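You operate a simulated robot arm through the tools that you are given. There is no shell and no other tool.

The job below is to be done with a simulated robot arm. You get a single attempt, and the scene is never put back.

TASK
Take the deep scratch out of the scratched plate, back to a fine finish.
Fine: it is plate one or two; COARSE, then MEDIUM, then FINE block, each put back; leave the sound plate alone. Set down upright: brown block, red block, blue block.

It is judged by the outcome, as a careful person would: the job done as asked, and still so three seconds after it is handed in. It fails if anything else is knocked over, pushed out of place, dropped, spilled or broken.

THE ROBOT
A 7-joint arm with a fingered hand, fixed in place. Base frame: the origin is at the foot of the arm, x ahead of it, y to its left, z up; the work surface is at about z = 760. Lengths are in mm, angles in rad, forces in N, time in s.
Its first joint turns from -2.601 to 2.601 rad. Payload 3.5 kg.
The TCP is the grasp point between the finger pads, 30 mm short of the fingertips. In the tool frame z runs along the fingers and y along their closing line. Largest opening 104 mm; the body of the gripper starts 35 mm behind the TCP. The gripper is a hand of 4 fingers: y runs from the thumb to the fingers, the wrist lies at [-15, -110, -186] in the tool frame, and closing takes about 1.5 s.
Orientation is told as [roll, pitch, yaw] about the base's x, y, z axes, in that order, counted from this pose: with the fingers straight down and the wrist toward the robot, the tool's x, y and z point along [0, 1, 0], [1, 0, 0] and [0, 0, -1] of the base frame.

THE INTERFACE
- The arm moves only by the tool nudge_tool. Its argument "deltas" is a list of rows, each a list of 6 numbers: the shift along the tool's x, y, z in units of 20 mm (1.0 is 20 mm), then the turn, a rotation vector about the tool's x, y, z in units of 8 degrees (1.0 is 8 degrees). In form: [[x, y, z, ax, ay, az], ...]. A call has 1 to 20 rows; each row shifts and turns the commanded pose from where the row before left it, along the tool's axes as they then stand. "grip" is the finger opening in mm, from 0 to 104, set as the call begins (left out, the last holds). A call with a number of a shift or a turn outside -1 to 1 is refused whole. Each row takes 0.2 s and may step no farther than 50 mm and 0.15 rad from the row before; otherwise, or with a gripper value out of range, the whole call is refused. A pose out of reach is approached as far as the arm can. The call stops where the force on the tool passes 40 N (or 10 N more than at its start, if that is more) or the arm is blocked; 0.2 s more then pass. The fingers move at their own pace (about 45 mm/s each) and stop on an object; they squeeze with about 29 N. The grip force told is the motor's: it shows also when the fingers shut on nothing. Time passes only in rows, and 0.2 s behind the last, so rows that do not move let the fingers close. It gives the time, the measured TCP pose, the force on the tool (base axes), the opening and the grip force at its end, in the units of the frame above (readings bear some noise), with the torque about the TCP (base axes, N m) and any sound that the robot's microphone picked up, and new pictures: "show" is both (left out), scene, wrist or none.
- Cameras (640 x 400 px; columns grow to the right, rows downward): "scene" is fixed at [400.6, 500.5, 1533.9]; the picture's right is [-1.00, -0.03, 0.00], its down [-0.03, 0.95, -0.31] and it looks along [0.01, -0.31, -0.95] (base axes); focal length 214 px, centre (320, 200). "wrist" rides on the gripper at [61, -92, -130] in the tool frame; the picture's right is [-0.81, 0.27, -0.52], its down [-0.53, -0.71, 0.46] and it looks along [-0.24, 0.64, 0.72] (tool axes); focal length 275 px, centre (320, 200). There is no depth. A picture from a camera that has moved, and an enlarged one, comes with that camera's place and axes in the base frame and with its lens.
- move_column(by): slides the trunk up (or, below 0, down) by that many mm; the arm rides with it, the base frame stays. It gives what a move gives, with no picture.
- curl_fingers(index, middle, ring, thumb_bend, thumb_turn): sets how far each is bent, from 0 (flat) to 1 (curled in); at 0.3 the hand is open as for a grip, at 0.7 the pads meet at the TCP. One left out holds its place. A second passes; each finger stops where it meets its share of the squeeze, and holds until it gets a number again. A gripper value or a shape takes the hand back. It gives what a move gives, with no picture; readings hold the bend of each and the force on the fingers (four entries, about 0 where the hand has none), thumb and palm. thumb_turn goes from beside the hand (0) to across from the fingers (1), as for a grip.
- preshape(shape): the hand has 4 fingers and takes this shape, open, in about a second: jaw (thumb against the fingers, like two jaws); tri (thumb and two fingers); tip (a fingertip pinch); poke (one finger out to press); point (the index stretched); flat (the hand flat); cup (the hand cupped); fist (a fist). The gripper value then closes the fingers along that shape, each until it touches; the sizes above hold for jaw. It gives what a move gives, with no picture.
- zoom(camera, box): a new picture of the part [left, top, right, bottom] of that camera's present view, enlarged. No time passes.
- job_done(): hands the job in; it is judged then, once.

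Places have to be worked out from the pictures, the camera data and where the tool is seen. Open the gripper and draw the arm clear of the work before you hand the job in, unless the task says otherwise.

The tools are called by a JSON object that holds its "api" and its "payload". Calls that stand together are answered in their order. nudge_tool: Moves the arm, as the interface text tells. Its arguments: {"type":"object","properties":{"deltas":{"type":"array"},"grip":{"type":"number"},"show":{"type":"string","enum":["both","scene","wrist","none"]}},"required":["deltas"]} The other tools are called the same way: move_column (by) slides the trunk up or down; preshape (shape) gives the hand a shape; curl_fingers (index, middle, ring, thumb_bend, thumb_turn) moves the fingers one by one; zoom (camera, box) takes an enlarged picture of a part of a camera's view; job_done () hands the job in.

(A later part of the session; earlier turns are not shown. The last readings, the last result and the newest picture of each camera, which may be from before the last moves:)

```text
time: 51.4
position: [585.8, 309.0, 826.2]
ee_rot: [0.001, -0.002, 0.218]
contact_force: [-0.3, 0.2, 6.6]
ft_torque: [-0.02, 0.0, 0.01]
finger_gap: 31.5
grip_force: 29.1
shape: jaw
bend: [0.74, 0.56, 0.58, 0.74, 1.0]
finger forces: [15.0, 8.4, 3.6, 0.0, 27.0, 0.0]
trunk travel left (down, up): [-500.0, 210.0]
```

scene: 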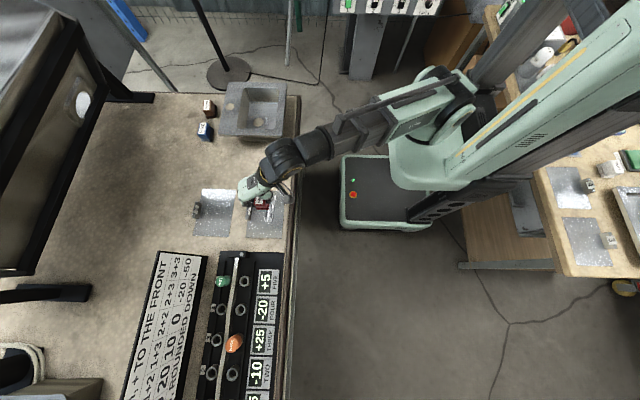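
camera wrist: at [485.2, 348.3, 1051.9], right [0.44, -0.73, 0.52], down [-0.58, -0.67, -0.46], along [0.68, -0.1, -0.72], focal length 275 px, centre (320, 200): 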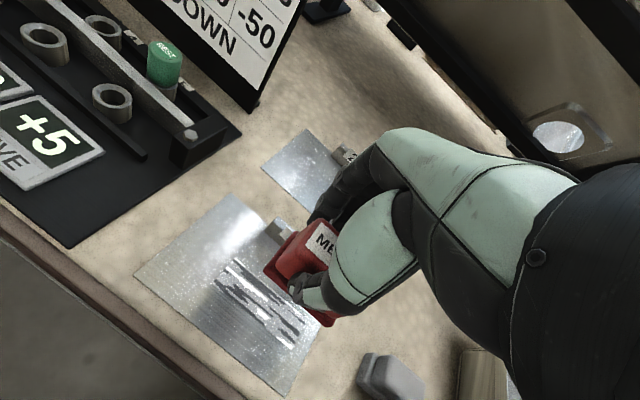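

Light contact at 6.6 N. I press ~2 mm more and stroke ±20 mm along y to cover the whole coarse area.

{"api": "nudge_tool", "payload": {"deltas": [[0, 0, 0.1, 0, 0, 0], [0.976, 0.216, 0, 0, 0, 0], [-0.976, -0.216, 0, 0, 0, 0], [-0.976, -0.216, 0, 0, 0, 0], [0.976, 0.216, 0, 0, 0, 0], [0.976, 0.216, 0, 0, 0, 0], [-0.976, -0.216, 0, 0, 0, 0], [-0.976, -0.216, 0, 0, 0, 0], [0.976, 0.216, 0, 0, 0, 0], [0.976, 0.216, 0, 0, 0, 0], [-0.976, -0.216, 0, 0, 0, 0], [-0.976, -0.216, 0, 0, 0, 0], [0.976, 0.216, 0, 0, 0, 0], [0.976, 0.216, 0, 0, 0, 0], [-0.976, -0.216, 0, 0, 0, 0]], "show": "wrist"}}

{"api": "nudge_tool", "payload": {"deltas": [[0, 0, -0.6, 0, 0, 0], [0, 0, -1, 0, 0, 0], [0, 0, -1, 0, 0, 0], [0, 0, -1, 0, 0, 0], [0, 0, -1, 0, 0, 0], [0, 0, -0.6, 0, 0, 0], [-0.937, 0.586, 0, 0, 0, 0], [-0.937, 0.586, 0, 0, 0, 0], [-0.937, 0.586, 0, 0, 0, 0]]}}

{"api": "zoom", "payload": {"camera": "scene", "box": [250, 193, 298, 223]}}

{"api": "zoom", "payload": {"camera": "scene", "box": [226, 170, 274, 200]}}

{"api": "zoom", "payload": {"camera": "wrist", "box": [80, 220, 336, 380]}}

```text
time: 54.6
position: [585.6, 309.5, 823.5]
ee_rot: [0.0, -0.001, 0.218]
contact_force: [0.5, 4.5, 21.5]
ft_torque: [0.15, -0.02, 0.01]
finger_gap: 32.9
grip_force: 28.6
shape: jaw
bend: [0.74, 0.56, 0.6, 0.75, 0.99]
finger forces: [18.1, 8.6, 2.5, 0.1, 29.2, 0.0]
trunk travel left (down, up): [-500.0, 210.0]
camera wrist: at [480.7, 349.4, 955.1], right [0.44, -0.73, 0.52], down [-0.58, -0.67, -0.46], along [0.68, -0.1, -0.72], focal length 275 px, centre (320, 200)
```

wrist: 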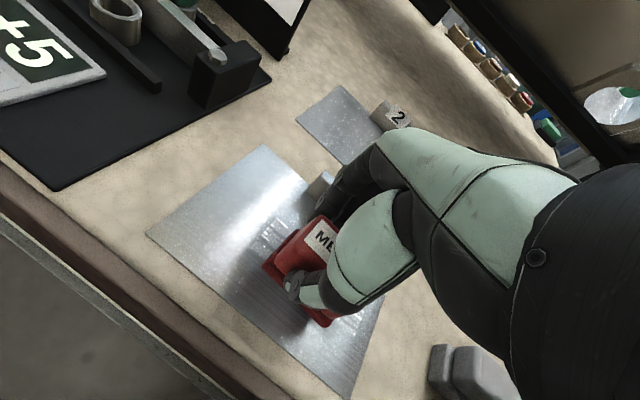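

```text
time: 56.6
position: [632.5, 263.0, 925.8]
ee_rot: [0.001, -0.002, 0.219]
contact_force: [0.6, -0.5, -1.3]
ft_torque: [0.02, -0.01, -0.02]
finger_gap: 32.5
grip_force: 28.5
shape: jaw
bend: [0.74, 0.56, 0.59, 0.75, 0.99]
finger forces: [16.4, 8.0, 2.6, 0.1, 27.0, 0.0]
trunk travel left (down, up): [-500.0, 210.0]
camera wrist: at [529.3, 302.6, 1056.5], right [0.44, -0.73, 0.52], down [-0.58, -0.67, -0.46], along [0.68, -0.1, -0.72], focal length 275 px, centre (320, 200)
```

scene: 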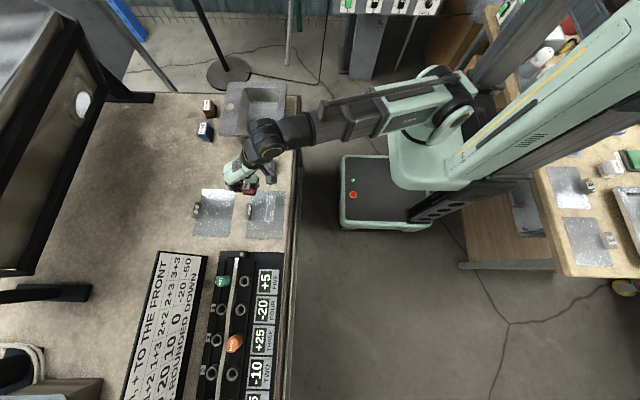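
wrist: 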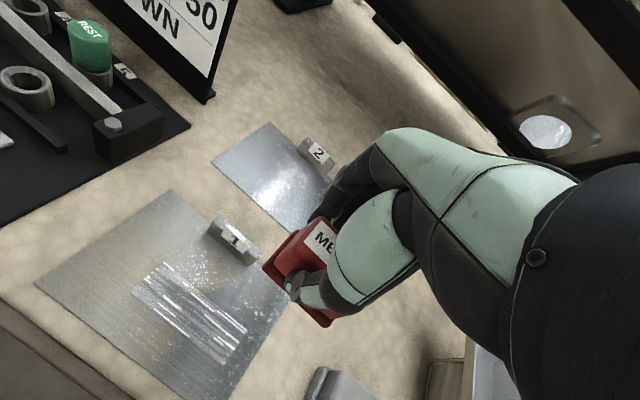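

```text
13.33 times, centred on (274, 208) of scene
camera zoom: at [400.6, 500.5, 1533.9], right [-1.0, -0.03, 0.0], down [-0.03, 0.95, -0.31], along [0.01, -0.31, -0.95], focal length 2860 px, centre (933, 93)
```

zoom: 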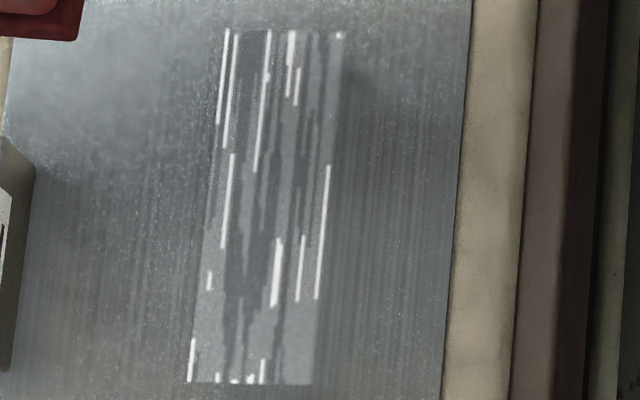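

```text
13.33 times, centred on (250, 185) of scene
camera zoom: at [400.6, 500.5, 1533.9], right [-1.0, -0.03, 0.0], down [-0.03, 0.95, -0.31], along [0.01, -0.31, -0.95], focal length 2860 px, centre (1253, 400)
```

zoom: 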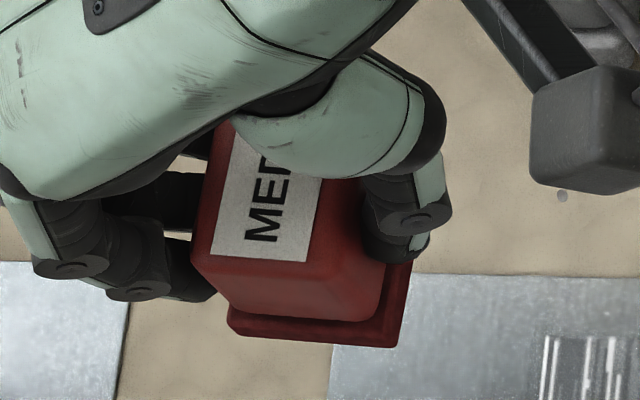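

```text
2.50 times, centred on (208, 300) of wrist
camera zoom: at [529.3, 302.6, 1056.5], right [0.44, -0.73, 0.52], down [-0.58, -0.67, -0.46], along [0.68, -0.1, -0.72], focal length 688 px, centre (600, -50)
```

zoom: 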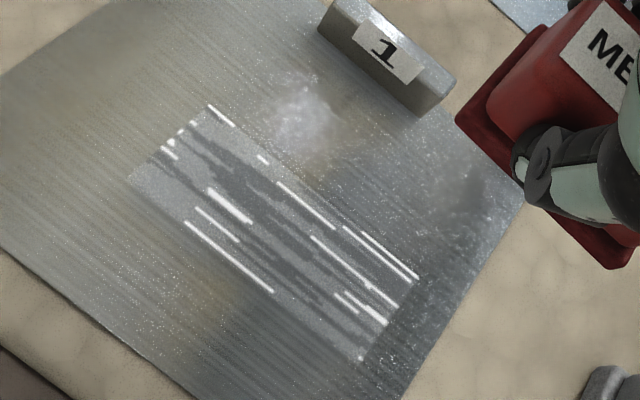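

The area now shows finer medium marks, but a few white specks at the two y-ends suggest the ends weren't fully covered. I square the block (it yawed ~4.5°) and return for a longer ±28 mm medium pass.

{"api": "nudge_tool", "payload": {"deltas": [[0, 0, 0, 0, 0, -0.56], [0.933, -0.521, 0, 0, 0, 0], [0.933, -0.521, 0, 0, 0, 0], [0.933, -0.521, 0, 0, 0, 0], [0, 0, 1, 0, 0, 0], [0, 0, 1, 0, 0, 0], [0, 0, 1, 0, 0, 0], [0, 0, 1, 0, 0, 0], [0, 0, 0.5, 0, 0, 0], [0, 0, 0.25, 0, 0, 0], [0, 0, 0.15, 0, 0, 0]], "show": "none"}}

```text
time: 59.0
position: [585.6, 306.2, 830.4]
ee_rot: [0.001, -0.001, 0.294]
contact_force: [0.8, -1.2, -0.4]
ft_torque: [0.01, 0.01, -0.03]
finger_gap: 32.7
grip_force: 28.9
shape: jaw
bend: [0.74, 0.56, 0.59, 0.75, 0.99]
finger forces: [16.3, 8.0, 2.7, 0.0, 27.0, 0.1]
trunk travel left (down, up): [-500.0, 210.0]
```

Not yet touching at z≈830; lowering a few mm.

{"api": "nudge_tool", "payload": {"deltas": [[0, 0, 0.15, 0, 0, 0], [0, 0, 0.1, 0, 0, 0], [0, 0, 0.05, 0, 0, 0]], "show": "none"}}

```text
time: 59.8
position: [585.7, 305.7, 824.5]
ee_rot: [0.0, -0.004, 0.296]
contact_force: [0.1, 1.0, 15.1]
ft_torque: [0.05, -0.03, 0.02]
finger_gap: 32.7
grip_force: 29.0
shape: jaw
bend: [0.74, 0.56, 0.59, 0.75, 0.99]
finger forces: [16.8, 8.8, 3.1, 0.1, 28.0, 0.0]
trunk travel left (down, up): [-500.0, 210.0]
```

Contact at 15 N. Now the longer strokes along y, ending at centre.

{"api": "nudge_tool", "payload": {"deltas": [[0.669, 0.205, 0, 0, 0, 0], [0.669, 0.205, 0, 0, 0, 0], [-0.669, -0.205, 0, 0, 0, 0], [-0.669, -0.205, 0, 0, 0, 0], [-0.669, -0.205, 0, 0, 0, 0], [-0.669, -0.205, 0, 0, 0, 0], [0.669, 0.205, 0, 0, 0, 0], [0.669, 0.205, 0, 0, 0, 0], [0.669, 0.205, 0, 0, 0, 0], [0.669, 0.205, 0, 0, 0, 0], [-0.669, -0.205, 0, 0, 0, 0], [-0.669, -0.205, 0, 0, 0, 0], [-0.669, -0.205, 0, 0, 0, 0], [-0.669, -0.205, 0, 0, 0, 0], [0.669, 0.205, 0, 0, 0, 0], [0.669, 0.205, 0, 0, 0, 0]], "show": "wrist"}}

{"api": "nudge_tool", "payload": {"deltas": [[0, 0, -0.6, 0, 0, 0], [0, 0, -1, 0, 0, 0], [0, 0, -1, 0, 0, 0], [0, 0, -1, 0, 0, 0], [0, 0, -1, 0, 0, 0], [0, 0, -0.6, 0, 0, 0], [-0.933, 0.521, 0, 0, 0, 0], [-0.933, 0.521, 0, 0, 0, 0], [-0.933, 0.521, 0, 0, 0, 0]]}}

{"api": "zoom", "payload": {"camera": "scene", "box": [250, 193, 298, 223]}}

{"api": "zoom", "payload": {"camera": "scene", "box": [226, 170, 274, 200]}}

{"api": "zoom", "payload": {"camera": "wrist", "box": [80, 220, 336, 380]}}

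```text
time: 63.2
position: [587.1, 305.7, 824.9]
ee_rot: [0.002, -0.002, 0.294]
contact_force: [0.0, -3.2, 12.3]
ft_torque: [-0.07, -0.01, 0.0]
finger_gap: 33.2
grip_force: 28.8
shape: jaw
bend: [0.74, 0.56, 0.59, 0.75, 1.0]
finger forces: [17.0, 9.7, 3.6, 0.0, 30.1, 0.0]
trunk travel left (down, up): [-500.0, 210.0]
camera wrist: at [479.4, 337.9, 955.5], right [0.5, -0.69, 0.52], down [-0.53, -0.72, -0.46], along [0.69, -0.05, -0.72], focal length 275 px, centre (320, 200)
```

wrist: 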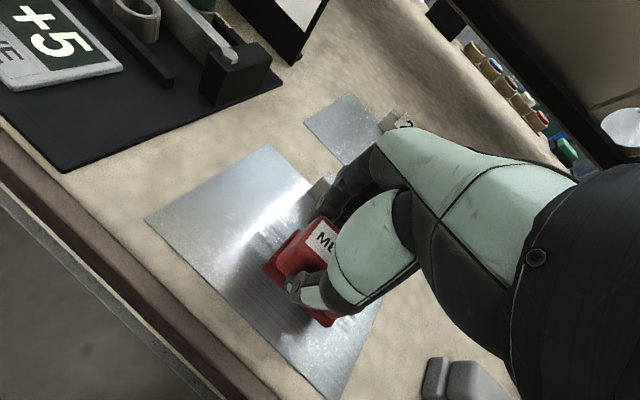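

```text
time: 65.2
position: [632.8, 262.7, 926.7]
ee_rot: [0.0, 0.001, 0.297]
contact_force: [0.5, -0.1, -0.8]
ft_torque: [-0.01, -0.01, 0.02]
finger_gap: 32.3
grip_force: 29.3
shape: jaw
bend: [0.74, 0.56, 0.59, 0.75, 1.0]
finger forces: [16.0, 8.4, 3.2, 0.0, 27.6, 0.1]
trunk travel left (down, up): [-500.0, 210.0]
camera wrist: at [525.2, 294.2, 1057.3], right [0.5, -0.69, 0.52], down [-0.53, -0.72, -0.46], along [0.69, -0.04, -0.72], focal length 275 px, centre (320, 200)
```

scene: 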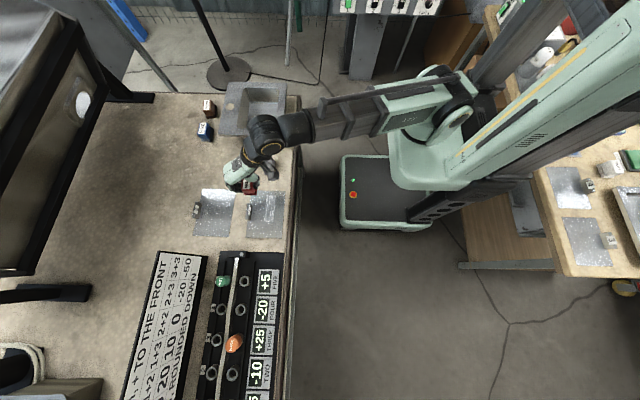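
wrist: 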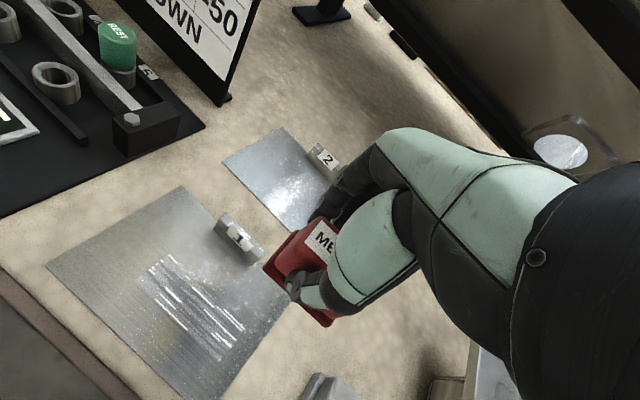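

```text
13.33 times, centred on (274, 208) of scene
camera zoom: at [400.6, 500.5, 1533.9], right [-1.0, -0.03, 0.0], down [-0.03, 0.95, -0.31], along [0.01, -0.31, -0.95], focal length 2860 px, centre (933, 93)
```

zoom: 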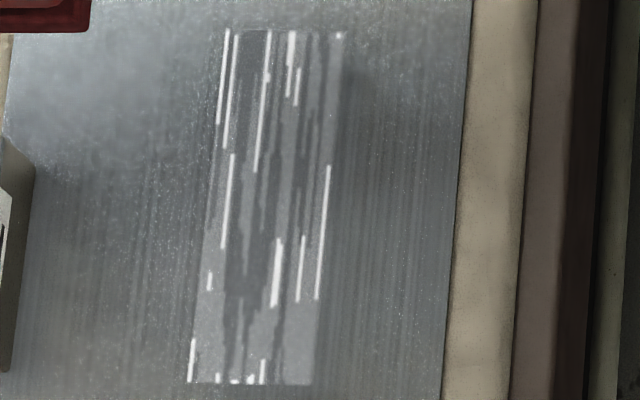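

```text
13.33 times, centred on (250, 185) of scene
camera zoom: at [400.6, 500.5, 1533.9], right [-1.0, -0.03, 0.0], down [-0.03, 0.95, -0.31], along [0.01, -0.31, -0.95], focal length 2860 px, centre (1253, 400)
```

zoom: 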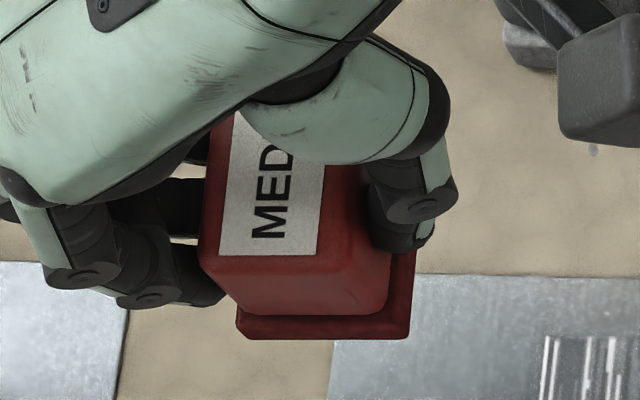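

```text
2.50 times, centred on (208, 300) of wrist
camera zoom: at [525.2, 294.2, 1057.3], right [0.5, -0.69, 0.52], down [-0.53, -0.72, -0.46], along [0.69, -0.04, -0.72], focal length 688 px, centre (600, -50)
```

zoom: 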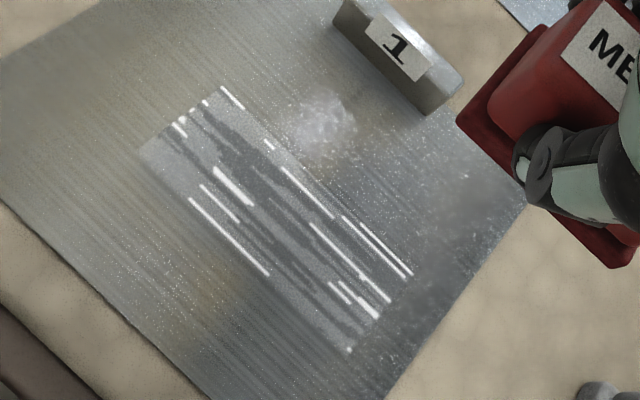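

The pattern is unchanged, so the medium finish is complete over the whole area. MEDIUM is square again; I carry it back, pre-turning −4° to offset the small twist seen on release.

{"api": "nudge_tool", "payload": {"deltas": [[0, 0, 0, 0, 0, 0.5], [-0.941, 0.957, 0, 0, 0, 0], [-0.941, 0.957, 0, 0, 0, 0], [-0.941, 0.957, 0, 0, 0, 0], [-0.941, 0.957, 0, 0, 0, 0], [-0.941, 0.957, 0, 0, 0, 0], [-0.941, 0.957, 0, 0, 0, 0], [-0.941, 0.957, 0, 0, 0, 0], [-0.941, 0.957, 0, 0, 0, 0], [-0.941, 0.957, 0, 0, 0, 0], [-0.941, 0.957, 0, 0, 0, 0], [-0.941, 0.957, 0, 0, 0, 0], [0, 0, 1, 0, 0, 0], [0, 0, 1, 0, 0, 0], [0, 0, 1, 0, 0, 0], [0, 0, 1, 0, 0, 0]]}}

{"api": "zoom", "payload": {"camera": "scene", "box": [180, 142, 228, 172]}}

```text
time: 68.6
position: [883.1, 106.6, 848.6]
ee_rot: [0.0, -0.001, 0.225]
contact_force: [0.1, -0.4, -1.6]
ft_torque: [0.02, 0.0, 0.06]
finger_gap: 32.1
grip_force: 29.1
shape: jaw
bend: [0.74, 0.56, 0.59, 0.75, 1.0]
finger forces: [15.9, 8.5, 3.2, 0.0, 27.7, 0.1]
trunk travel left (down, up): [-500.0, 210.0]
camera wrist: at [778.9, 145.7, 979.1], right [0.45, -0.73, 0.52], down [-0.58, -0.68, -0.46], along [0.68, -0.09, -0.72], focal length 275 px, centre (320, 200)
```

scene: 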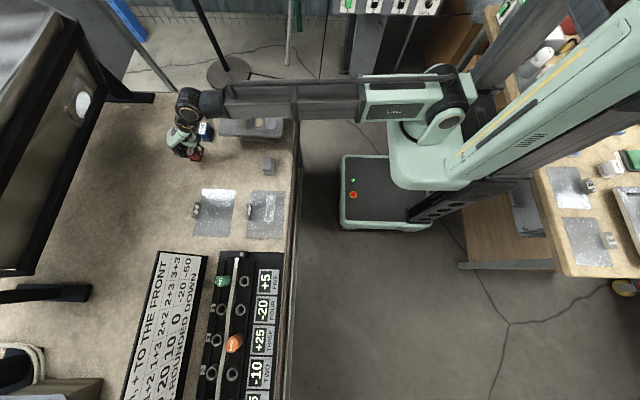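
wrist: 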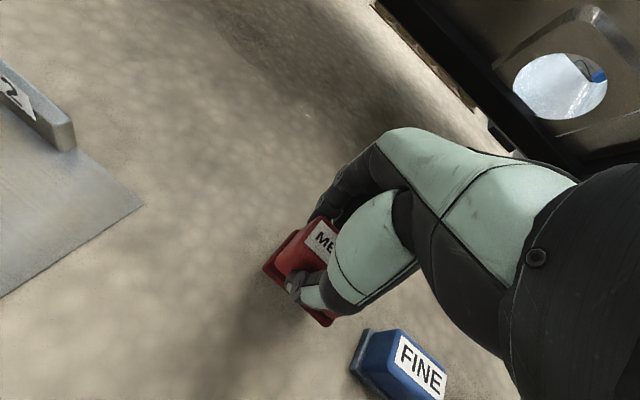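

```text
13.33 times, centred on (204, 157) of scene
camera zoom: at [400.6, 500.5, 1533.9], right [-1.0, -0.03, 0.0], down [-0.03, 0.95, -0.31], along [0.01, -0.31, -0.95], focal length 2860 px, centre (1867, 773)
```

zoom: 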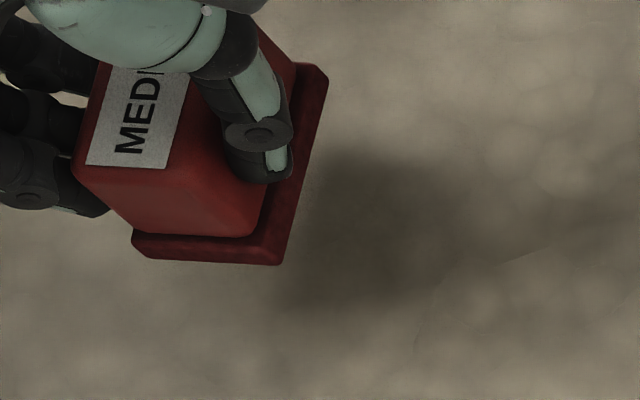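

On line for the original spot. I trim ~2 mm and descend to just above the table.

{"api": "nudge_tool", "payload": {"deltas": [[0.07, 0.088, 0, 0, 0, 0], [0, 0, 0.8, 0, 0, 0], [0, 0, 0.6, 0, 0, 0], [0, 0, 0.25, 0, 0, 0], [0, 0, 0, 0, 0, 0]], "show": "none"}}

{"api": "zoom", "payload": {"camera": "scene", "box": [180, 142, 228, 172]}}

```text
time: 69.8
position: [885.6, 109.1, 812.6]
ee_rot: [-0.002, -0.002, 0.224]
contact_force: [0.8, 0.9, -1.0]
ft_torque: [0.02, -0.01, 0.0]
finger_gap: 32.5
grip_force: 29.2
shape: jaw
bend: [0.74, 0.56, 0.59, 0.75, 1.0]
finger forces: [15.9, 8.5, 3.2, 0.1, 27.6, 0.1]
trunk travel left (down, up): [-500.0, 210.0]
```

```text
13.33 times, centred on (204, 157) of scene
camera zoom: at [400.6, 500.5, 1533.9], right [-1.0, -0.03, 0.0], down [-0.03, 0.95, -0.31], along [0.01, -0.31, -0.95], focal length 2860 px, centre (1867, 773)
```

zoom: 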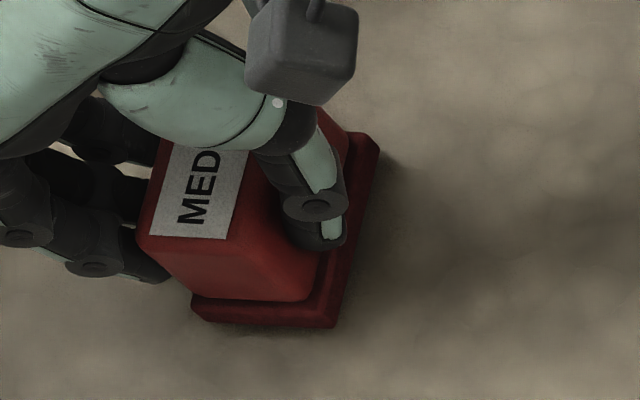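

Nearly touching and aligned with the original outline. Lower the last 2–3 mm to contact.

{"api": "nudge_tool", "payload": {"deltas": [[0, 0, 0.1, 0, 0, 0], [0, 0, 0.05, 0, 0, 0], [0, 0, 0, 0, 0, 0]], "show": "none"}}

```text
time: 70.6
position: [885.4, 107.8, 811.3]
ee_rot: [0.0, 0.001, 0.224]
contact_force: [-0.2, -0.9, -0.9]
ft_torque: [0.03, 0.0, -0.01]
finger_gap: 32.4
grip_force: 29.1
shape: jaw
bend: [0.74, 0.56, 0.59, 0.75, 1.0]
finger forces: [15.9, 8.5, 3.1, 0.0, 27.6, 0.0]
trunk travel left (down, up): [-500.0, 210.0]
```

{"api": "nudge_tool", "payload": {"deltas": [[0, 0, 0.07, 0, 0, 0], [0, 0, 0.05, 0, 0, 0], [0, 0, 0, 0, 0, 0]], "show": "none"}}

```text
time: 71.4
position: [885.5, 109.0, 810.4]
ee_rot: [0.0, -0.001, 0.227]
contact_force: [0.1, 0.9, -0.4]
ft_torque: [0.03, -0.03, -0.01]
finger_gap: 32.3
grip_force: 28.9
shape: jaw
bend: [0.74, 0.56, 0.59, 0.75, 1.0]
finger forces: [15.9, 8.6, 3.2, 0.0, 27.7, 0.0]
trunk travel left (down, up): [-500.0, 210.0]
```

Still no contact at z≈810.4, so the block sits a little higher in the hand; a further small step down.

{"api": "nudge_tool", "payload": {"deltas": [[0, 0, 0.06, 0, 0, 0], [0, 0, 0.05, 0, 0, 0], [0, 0, 0, 0, 0, 0]], "show": "none"}}

```text
time: 72.2
position: [884.7, 109.3, 808.9]
ee_rot: [0.0, -0.003, 0.225]
contact_force: [4.3, 1.3, 16.4]
ft_torque: [-0.02, -0.15, 0.06]
finger_gap: 32.5
grip_force: 28.9
shape: jaw
bend: [0.74, 0.56, 0.59, 0.75, 1.0]
finger forces: [17.8, 10.2, 4.2, 0.1, 27.8, 0.0]
trunk travel left (down, up): [-500.0, 210.0]
```

Contact (16 N); I ease up 1 mm to relieve it and then open in two stages.

{"api": "nudge_tool", "payload": {"deltas": [[0, 0, -0.05, 0, 0, 0], [0, 0, 0, 0, 0, 0]], "show": "none"}}

{"api": "nudge_tool", "payload": {"deltas": [[0, 0, 0, 0, 0, 0], [0, 0, 0, 0, 0, 0], [0, 0, 0, 0, 0, 0]], "grip": 40, "show": "none"}}

{"api": "zoom", "payload": {"camera": "scene", "box": [180, 142, 228, 172]}}

```text
time: 72.8
position: [883.8, 108.4, 808.0]
ee_rot: [0.0, -0.002, 0.225]
contact_force: [6.3, 1.8, 16.1]
ft_torque: [0.01, -0.21, 0.03]
finger_gap: 32.8
grip_force: 28.6
shape: jaw
bend: [0.74, 0.56, 0.59, 0.75, 1.0]
finger forces: [18.2, 10.4, 4.3, 0.0, 27.1, 0.0]
trunk travel left (down, up): [-500.0, 210.0]
```

```text
time: 73.6
position: [884.2, 109.3, 806.4]
ee_rot: [0.0, 0.002, 0.226]
contact_force: [-0.4, 0.0, -0.4]
ft_torque: [0.02, 0.03, 0.02]
finger_gap: 39.9
grip_force: 0.0
shape: jaw
bend: [0.74, 0.5, 0.47, 0.73, 1.0]
finger forces: [0.0, 0.0, 0.0, 0.0, 0.0, 0.1]
trunk travel left (down, up): [-500.0, 210.0]
```

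```text
13.33 times, centred on (204, 157) of scene
camera zoom: at [400.6, 500.5, 1533.9], right [-1.0, -0.03, 0.0], down [-0.03, 0.95, -0.31], along [0.01, -0.31, -0.95], focal length 2860 px, centre (1867, 773)
```

zoom: 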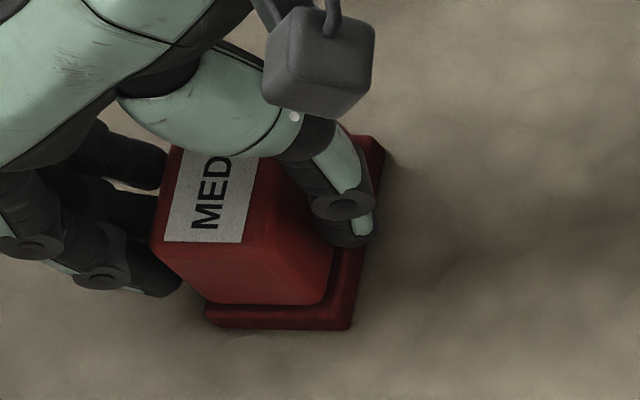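

MEDIUM sits right on its original outline. I open fully to 70, then lift off.

{"api": "nudge_tool", "payload": {"deltas": [[0, 0, 0, 0, 0, 0], [0, 0, 0, 0, 0, 0], [0, 0, 0, 0, 0, 0], [0, 0, 0, 0, 0, 0], [0, 0, 0, 0, 0, 0]], "grip": 70, "show": "none"}}

{"api": "zoom", "payload": {"camera": "scene", "box": [180, 142, 228, 172]}}

```text
time: 74.8
position: [884.8, 109.1, 806.6]
ee_rot: [0.0, 0.001, 0.225]
contact_force: [-0.5, -0.4, -0.4]
ft_torque: [0.03, -0.02, -0.01]
finger_gap: 69.7
grip_force: 0.0
shape: jaw
bend: [0.28, 0.38, 0.35, 0.6, 1.0]
finger forces: [0.0, 0.1, 0.0, 0.0, 0.0, 0.1]
trunk travel left (down, up): [-500.0, 210.0]
```

```text
13.33 times, centred on (204, 157) of scene
camera zoom: at [400.6, 500.5, 1533.9], right [-1.0, -0.03, 0.0], down [-0.03, 0.95, -0.31], along [0.01, -0.31, -0.95], focal length 2860 px, centre (1867, 773)
```

zoom: 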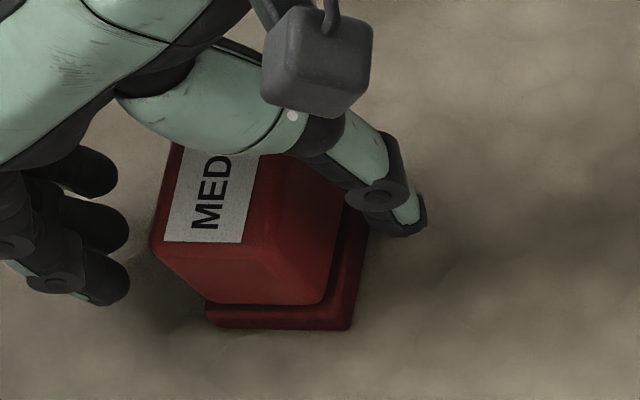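

MEDIUM is released cleanly. I lift and move to a viewpoint over the FINE block.

{"api": "nudge_tool", "payload": {"deltas": [[0, 0, -0.5, 0, 0, 0], [0, 0, -1, 0, 0, 0], [0, 0, -1, 0, 0, 0], [0, 0, -1, 0, 0, 0], [0, 0, -1, 0, 0, 0], [0, 0, -0.5, 0, 0, 0], [-0.926, -0.212, 0, 0, 0, 0], [-0.926, -0.212, 0, 0, 0, 0], [-0.926, -0.212, 0, 0, 0, 0], [-0.926, -0.212, 0, 0, 0, 0], [-0.926, -0.212, 0, 0, 0, 0], [-0.926, -0.212, 0, 0, 0, 0], [-0.926, -0.212, 0, 0, 0, 0], [-0.926, -0.212, 0, 0, 0, 0]]}}

{"api": "zoom", "payload": {"camera": "wrist", "box": [180, 200, 380, 325]}}

{"api": "zoom", "payload": {"camera": "scene", "box": [186, 115, 234, 145]}}

```text
time: 77.8
position: [885.8, -42.4, 907.0]
ee_rot: [0.0, -0.001, 0.228]
contact_force: [0.3, 0.1, -0.4]
ft_torque: [0.03, 0.0, 0.02]
finger_gap: 69.6
grip_force: 0.0
shape: jaw
bend: [0.28, 0.38, 0.35, 0.6, 1.0]
finger forces: [0.0, 0.1, 0.0, 0.0, 0.1, 0.1]
trunk travel left (down, up): [-500.0, 210.0]
camera wrist: at [780.7, -4.1, 1038.0], right [0.45, -0.73, 0.52], down [-0.58, -0.68, -0.46], along [0.68, -0.09, -0.72], focal length 275 px, centre (320, 200)
```

scene: 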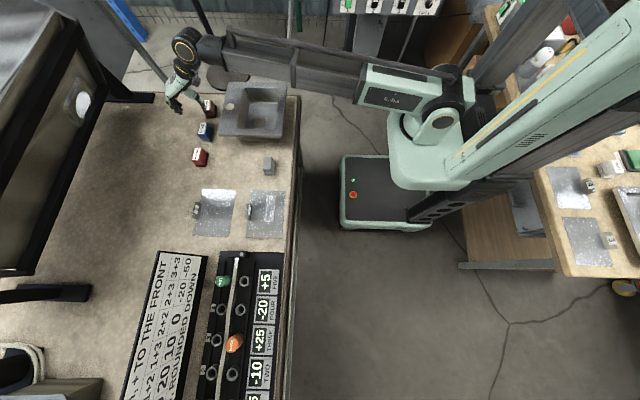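
wrist: 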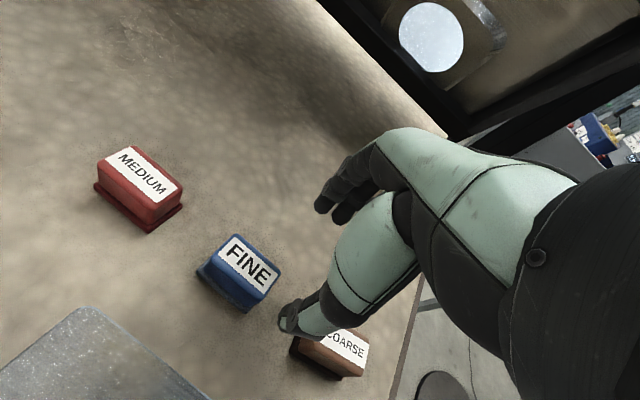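

```text
3.20 times, centred on (280, 262) of wrist
camera zoom: at [780.7, -4.1, 1038.0], right [0.45, -0.73, 0.52], down [-0.58, -0.68, -0.46], along [0.68, -0.09, -0.72], focal length 881 px, centre (448, 0)
```

zoom: 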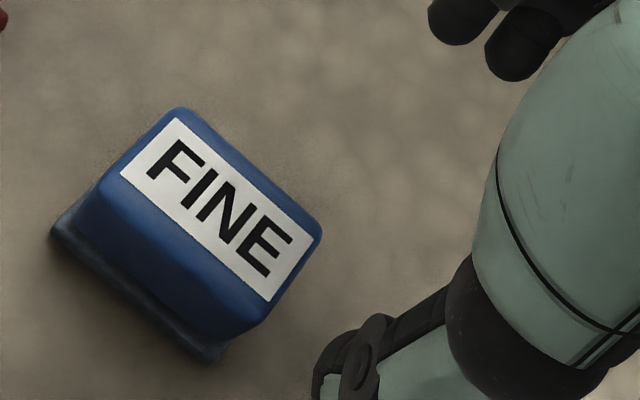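

```text
13.33 times, centred on (210, 130) of scene
camera zoom: at [400.6, 500.5, 1533.9], right [-1.0, -0.03, 0.0], down [-0.03, 0.95, -0.31], along [0.01, -0.31, -0.95], focal length 2860 px, centre (1787, 1133)
```

zoom: 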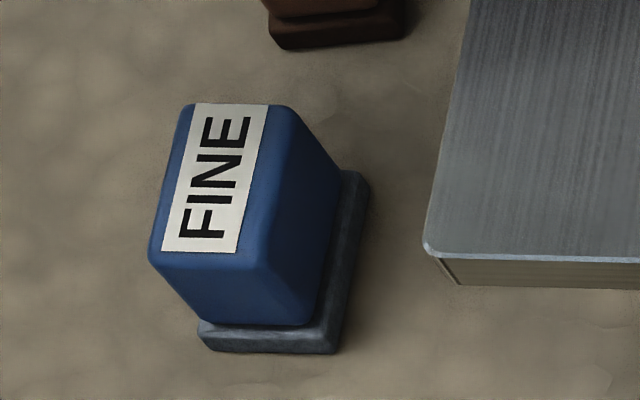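

FINE's centre fixes at ≈(884.8, −19). I move the TCP to (884.5, −4.5), descend to grip height and check.

{"api": "nudge_tool", "payload": {"deltas": [[0.93, 0.18, 0, 0, 0, 0], [0.93, 0.18, 0, 0, 0, 0], [0, 0, 1, 0, 0, 0], [0, 0, 1, 0, 0, 0], [0, 0, 1, 0, 0, 0], [0, 0, 0.5, 0, 0, 0], [0, 0, 0, 0, 0, 0]], "show": "none"}}

{"api": "zoom", "payload": {"camera": "wrist", "box": [220, 180, 380, 330]}}

{"api": "zoom", "payload": {"camera": "scene", "box": [176, 105, 240, 145]}}

```text
time: 79.4
position: [884.3, -5.5, 836.2]
ee_rot: [0.001, 0.0, 0.225]
contact_force: [0.1, -0.3, 0.1]
ft_torque: [0.0, -0.02, 0.03]
finger_gap: 69.4
grip_force: 0.0
shape: jaw
bend: [0.28, 0.38, 0.35, 0.6, 1.0]
finger forces: [0.0, 0.0, 0.0, 0.1, 0.1, 0.1]
trunk travel left (down, up): [-500.0, 210.0]
```

```text
2.67 times, centred on (300, 255) of wrist
camera zoom: at [781.2, 33.9, 967.7], right [0.45, -0.73, 0.52], down [-0.58, -0.68, -0.46], along [0.68, -0.09, -0.72], focal length 734 px, centre (373, 53)
```

zoom: 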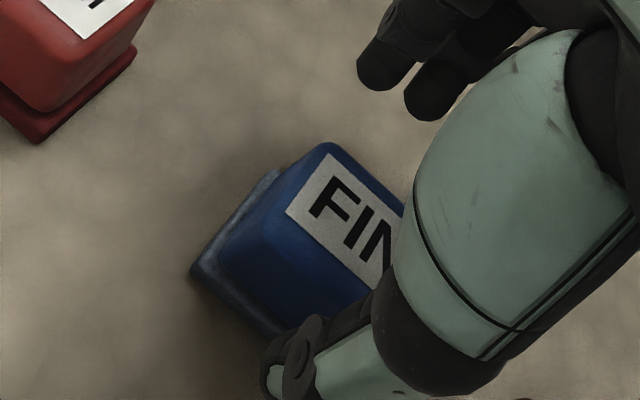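

```text
10.00 times, centred on (208, 125) of scene
camera zoom: at [400.6, 500.5, 1533.9], right [-1.0, -0.03, 0.0], down [-0.03, 0.95, -0.31], along [0.01, -0.31, -0.95], focal length 2145 px, centre (1440, 950)
```

zoom: 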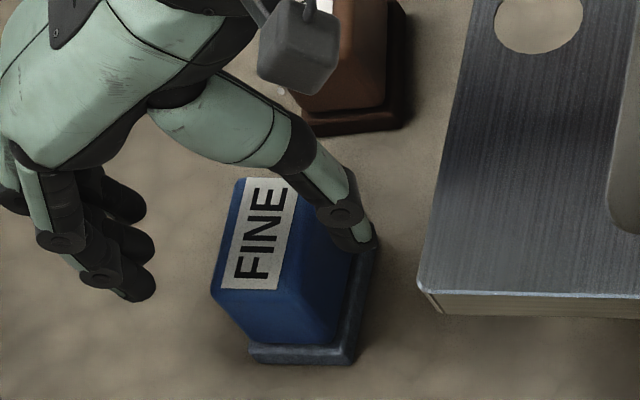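

Well aligned (corner offset −19.7, +15.6 as wanted). I descend to z≈811 and close.

{"api": "nudge_tool", "payload": {"deltas": [[0, 0, 0.6, 0, 0, 0], [0, 0, 0.5, 0, 0, 0], [0, 0, 0.15, 0, 0, 0], [0, 0, 0, 0, 0, 0]], "show": "none"}}

{"api": "nudge_tool", "payload": {"deltas": [[0, 0, 0, 0, 0, 0], [0, 0, 0, 0, 0, 0], [0, 0, 0, 0, 0, 0], [0, 0, 0, 0, 0, 0], [0, 0, 0, 0, 0, 0], [0, 0, 0, 0, 0, 0], [0, 0, 0, 0, 0, 0]], "grip": 15, "show": "wrist"}}

{"api": "zoom", "payload": {"camera": "scene", "box": [186, 115, 234, 145]}}

```text
time: 80.4
position: [884.6, -5.9, 813.0]
ee_rot: [-0.001, 0.002, 0.224]
contact_force: [0.8, -0.6, 0.0]
ft_torque: [0.01, 0.0, -0.04]
finger_gap: 69.6
grip_force: 0.1
shape: jaw
bend: [0.28, 0.38, 0.35, 0.6, 1.0]
finger forces: [0.0, 0.0, 0.0, 0.1, 0.0, 0.1]
trunk travel left (down, up): [-500.0, 210.0]
```

```text
time: 82.0
position: [884.4, -4.2, 812.5]
ee_rot: [0.0, 0.001, 0.226]
contact_force: [1.2, 0.3, 0.3]
ft_torque: [-0.01, 0.01, -0.01]
finger_gap: 30.9
grip_force: 28.9
shape: jaw
bend: [0.74, 0.56, 0.58, 0.74, 1.0]
finger forces: [14.5, 8.1, 3.4, 0.0, 25.7, 0.0]
trunk travel left (down, up): [-500.0, 210.0]
camera wrist: at [780.1, 34.2, 942.9], right [0.45, -0.73, 0.52], down [-0.58, -0.68, -0.46], along [0.68, -0.09, -0.72], focal length 275 px, centre (320, 200)
```

wrist: 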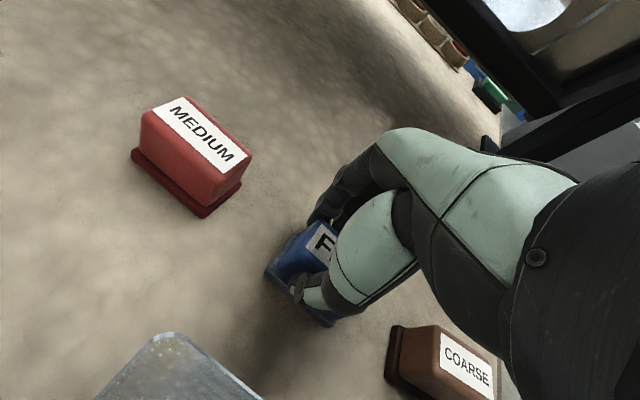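

```text
13.33 times, centred on (210, 130) of scene
camera zoom: at [400.6, 500.5, 1533.9], right [-1.0, -0.03, 0.0], down [-0.03, 0.95, -0.31], along [0.01, -0.31, -0.95], focal length 2860 px, centre (1787, 1133)
```

zoom: 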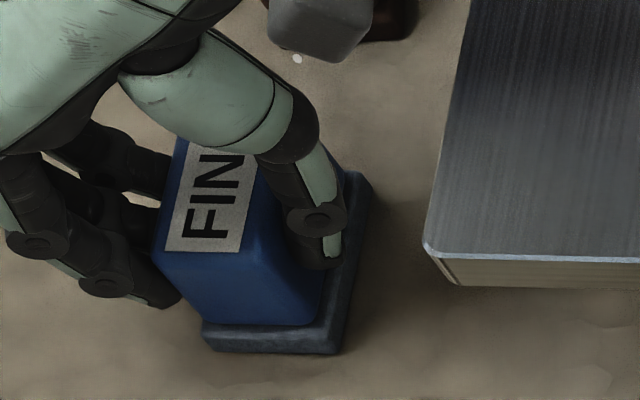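

FINE is gripped without disturbance. I lift to z≈932.

{"api": "nudge_tool", "payload": {"deltas": [[0, 0, -0.5, 0, 0, 0], [0, 0, -1, 0, 0, 0], [0, 0, -1, 0, 0, 0], [0, 0, -1, 0, 0, 0], [0, 0, -1, 0, 0, 0], [0, 0, -1, 0, 0, 0], [0, 0, -0.5, 0, 0, 0]], "show": "none"}}

{"api": "nudge_tool", "payload": {"deltas": [[0.93, -0.55, 0, 0, 0, 0], [0.93, -0.55, 0, 0, 0, 0], [0.93, -0.55, 0, 0, 0, 0], [0.93, -0.55, 0, 0, 0, 0], [0.93, -0.55, 0, 0, 0, 0], [0.93, -0.55, 0, 0, 0, 0], [0.93, -0.55, 0, 0, 0, 0], [0.93, -0.55, 0, 0, 0, 0], [0.93, -0.55, 0, 0, 0, 0], [0.93, -0.55, 0, 0, 0, 0], [0.93, -0.55, 0, 0, 0, 0], [0.93, -0.55, 0, 0, 0, 0], [0.93, -0.55, 0, 0, 0, 0], [0.93, -0.55, 0, 0, 0, 0], [0.93, -0.55, 0, 0, 0, 0], [0.93, -0.55, 0, 0, 0, 0], [0.93, -0.55, 0, 0, 0, 0], [0.93, -0.55, 0, 0, 0, 0], [0.93, -0.55, 0, 0, 0, 0], [0.93, -0.55, 0, 0, 0, 0]]}}

{"api": "zoom", "payload": {"camera": "wrist", "box": [160, 190, 384, 350]}}

```text
time: 83.6
position: [884.2, -5.6, 933.3]
ee_rot: [0.002, 0.001, 0.225]
contact_force: [0.2, -0.5, -0.1]
ft_torque: [-0.03, -0.01, 0.01]
finger_gap: 31.3
grip_force: 28.6
shape: jaw
bend: [0.74, 0.56, 0.58, 0.74, 1.0]
finger forces: [14.7, 8.0, 3.3, 0.0, 25.8, 0.1]
trunk travel left (down, up): [-500.0, 210.0]
```

```text
time: 87.8
position: [587.1, 309.0, 933.5]
ee_rot: [0.0, 0.0, 0.226]
contact_force: [-0.4, -0.2, -0.8]
ft_torque: [0.02, 0.03, 0.03]
finger_gap: 31.3
grip_force: 29.2
shape: jaw
bend: [0.74, 0.56, 0.58, 0.74, 1.0]
finger forces: [14.6, 7.9, 3.3, 0.0, 25.9, 0.0]
trunk travel left (down, up): [-500.0, 210.0]
camera wrist: at [482.2, 348.3, 1063.7], right [0.45, -0.73, 0.52], down [-0.58, -0.68, -0.45], along [0.68, -0.09, -0.72], focal length 275 px, centre (320, 200)
```

scene: 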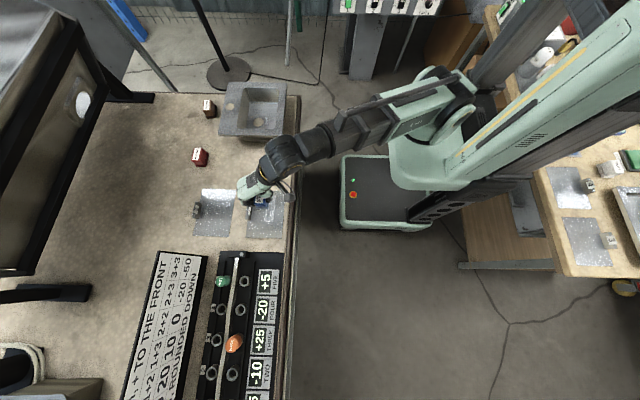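
wrist: 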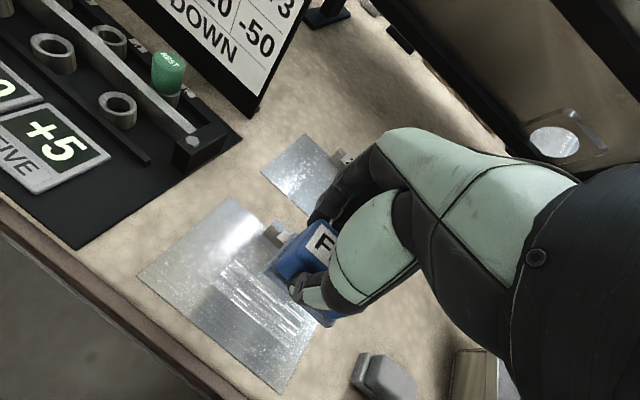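

```text
2.50 times, centred on (272, 270) of wrist
camera zoom: at [482.2, 348.3, 1063.7], right [0.45, -0.73, 0.52], down [-0.58, -0.68, -0.45], along [0.68, -0.09, -0.72], focal length 688 px, centre (440, 25)
```

zoom: 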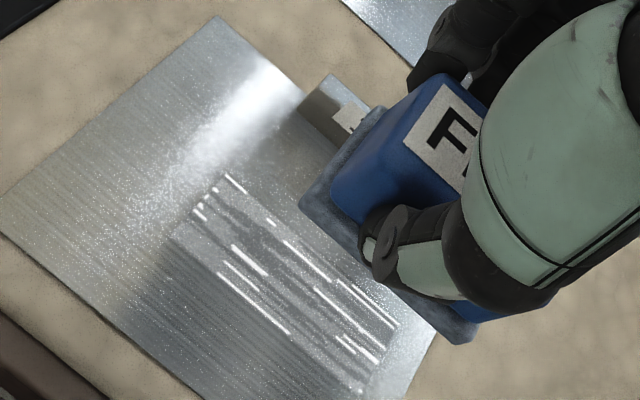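

Over the work area with FINE. I lower to light contact.

{"api": "nudge_tool", "payload": {"deltas": [[0, 0, 1, 0, 0, 0], [0, 0, 1, 0, 0, 0], [0, 0, 1, 0, 0, 0], [0, 0, 1, 0, 0, 0], [0, 0, 0.8, 0, 0, 0], [0, 0, 0.35, 0, 0, 0], [0, 0, 0.15, 0, 0, 0], [0, 0, 0, 0, 0, 0]], "show": "none"}}

```text
time: 89.6
position: [586.9, 309.5, 827.2]
ee_rot: [0.0, -0.001, 0.225]
contact_force: [-0.5, 0.2, 7.1]
ft_torque: [0.03, -0.05, 0.04]
finger_gap: 31.2
grip_force: 28.9
shape: jaw
bend: [0.74, 0.56, 0.58, 0.74, 1.0]
finger forces: [15.4, 8.6, 3.7, 0.1, 26.9, 0.0]
trunk travel left (down, up): [-500.0, 210.0]
```

Contact at 7 N. I press slightly more and make full-length fine strokes along y.

{"api": "nudge_tool", "payload": {"deltas": [[0, 0, 0.08, 0, 0, 0], [0.609, 0.139, 0, 0, 0, 0], [0.609, 0.139, 0, 0, 0, 0], [-0.609, -0.139, 0, 0, 0, 0], [-0.609, -0.139, 0, 0, 0, 0], [-0.609, -0.139, 0, 0, 0, 0], [-0.609, -0.139, 0, 0, 0, 0], [0.609, 0.139, 0, 0, 0, 0], [0.609, 0.139, 0, 0, 0, 0], [0.609, 0.139, 0, 0, 0, 0], [0.609, 0.139, 0, 0, 0, 0], [-0.609, -0.139, 0, 0, 0, 0], [-0.609, -0.139, 0, 0, 0, 0], [-0.609, -0.139, 0, 0, 0, 0], [-0.609, -0.139, 0, 0, 0, 0], [0.609, 0.139, 0, 0, 0, 0], [0.609, 0.139, 0, 0, 0, 0]], "show": "wrist"}}

{"api": "nudge_tool", "payload": {"deltas": [[0, 0, -0.6, 0, 0, 0], [0, 0, -1, 0, 0, 0], [0, 0, -1, 0, 0, 0], [0, 0, -1, 0, 0, 0], [0, 0, -1, 0, 0, 0], [0, 0, -0.6, 0, 0, 0], [-0.937, 0.586, 0, 0, 0, 0], [-0.937, 0.586, 0, 0, 0, 0], [-0.937, 0.586, 0, 0, 0, 0]]}}

{"api": "zoom", "payload": {"camera": "scene", "box": [250, 193, 298, 223]}}

{"api": "zoom", "payload": {"camera": "scene", "box": [226, 170, 274, 200]}}

{"api": "zoom", "payload": {"camera": "wrist", "box": [80, 220, 336, 380]}}

```text
time: 93.2
position: [585.6, 305.8, 825.6]
ee_rot: [0.002, -0.003, 0.226]
contact_force: [1.2, -5.8, 22.9]
ft_torque: [-0.18, -0.02, -0.03]
finger_gap: 32.8
grip_force: 29.0
shape: jaw
bend: [0.74, 0.56, 0.59, 0.75, 1.0]
finger forces: [17.3, 10.5, 4.5, 0.1, 31.6, 0.0]
trunk travel left (down, up): [-500.0, 210.0]
camera wrist: at [481.3, 345.1, 956.5], right [0.45, -0.73, 0.52], down [-0.58, -0.68, -0.46], along [0.68, -0.09, -0.72], focal length 275 px, centre (320, 200)
```

wrist: 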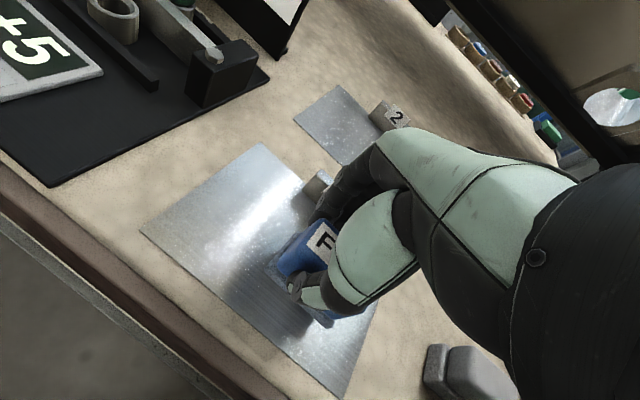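

```text
time: 95.2
position: [633.9, 261.0, 929.5]
ee_rot: [-0.001, 0.0, 0.225]
contact_force: [-0.6, 0.3, -0.5]
ft_torque: [0.01, -0.05, 0.0]
finger_gap: 32.1
grip_force: 28.9
shape: jaw
bend: [0.74, 0.56, 0.59, 0.75, 1.0]
finger forces: [16.3, 8.5, 3.2, 0.1, 27.9, 0.0]
trunk travel left (down, up): [-500.0, 210.0]
camera wrist: at [529.5, 299.7, 1059.1], right [0.45, -0.73, 0.52], down [-0.58, -0.68, -0.46], along [0.68, -0.09, -0.72], focal length 275 px, centre (320, 200)
```

scene: 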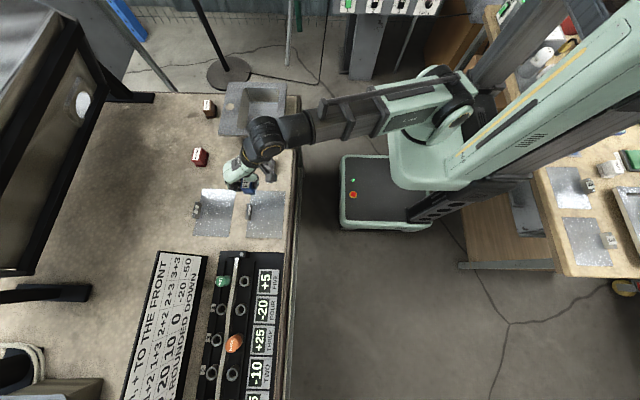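
wrist: 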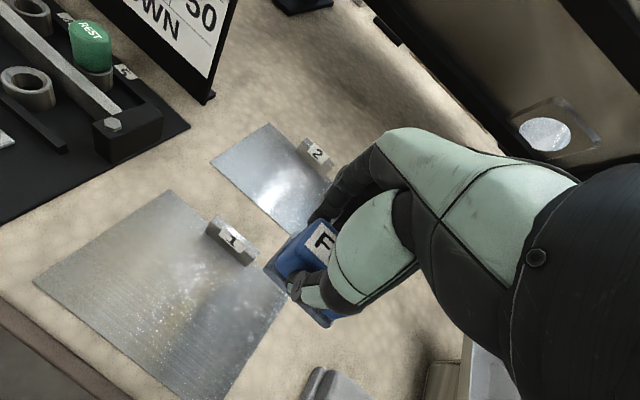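

```text
13.33 times, centred on (274, 208) of scene
camera zoom: at [400.6, 500.5, 1533.9], right [-1.0, -0.03, 0.0], down [-0.03, 0.95, -0.31], along [0.01, -0.31, -0.95], focal length 2860 px, centre (933, 93)
```

zoom: 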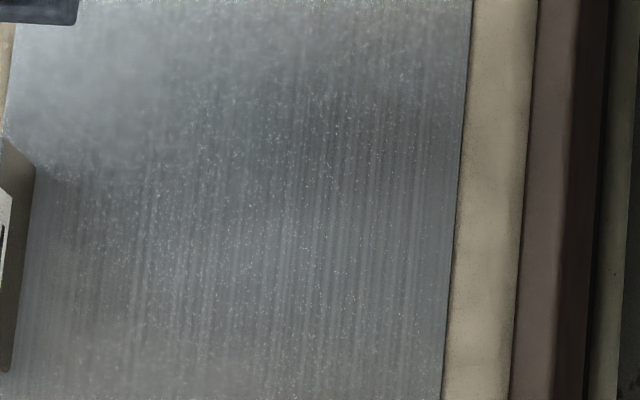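

```text
13.33 times, centred on (250, 185) of scene
camera zoom: at [400.6, 500.5, 1533.9], right [-1.0, -0.03, 0.0], down [-0.03, 0.95, -0.31], along [0.01, -0.31, -0.95], focal length 2860 px, centre (1253, 400)
```

zoom: 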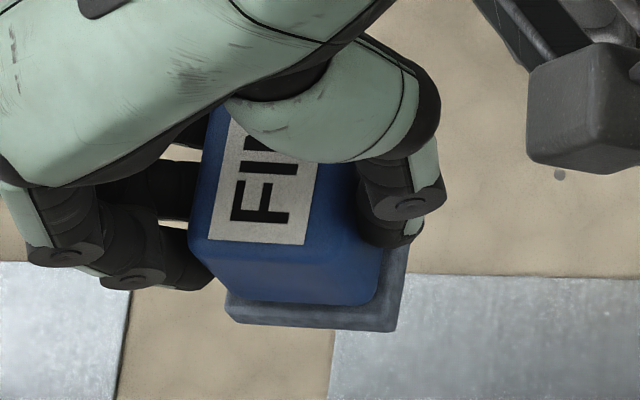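

```text
2.50 times, centred on (208, 300) of wrist
camera zoom: at [529.5, 299.7, 1059.1], right [0.45, -0.73, 0.52], down [-0.58, -0.68, -0.46], along [0.68, -0.09, -0.72], focal length 688 px, centre (600, -50)
```

zoom: 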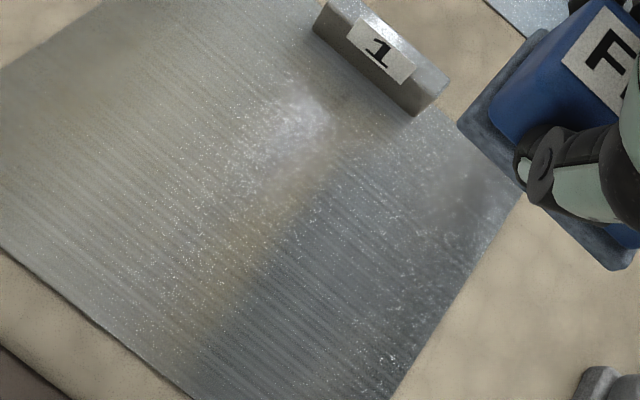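

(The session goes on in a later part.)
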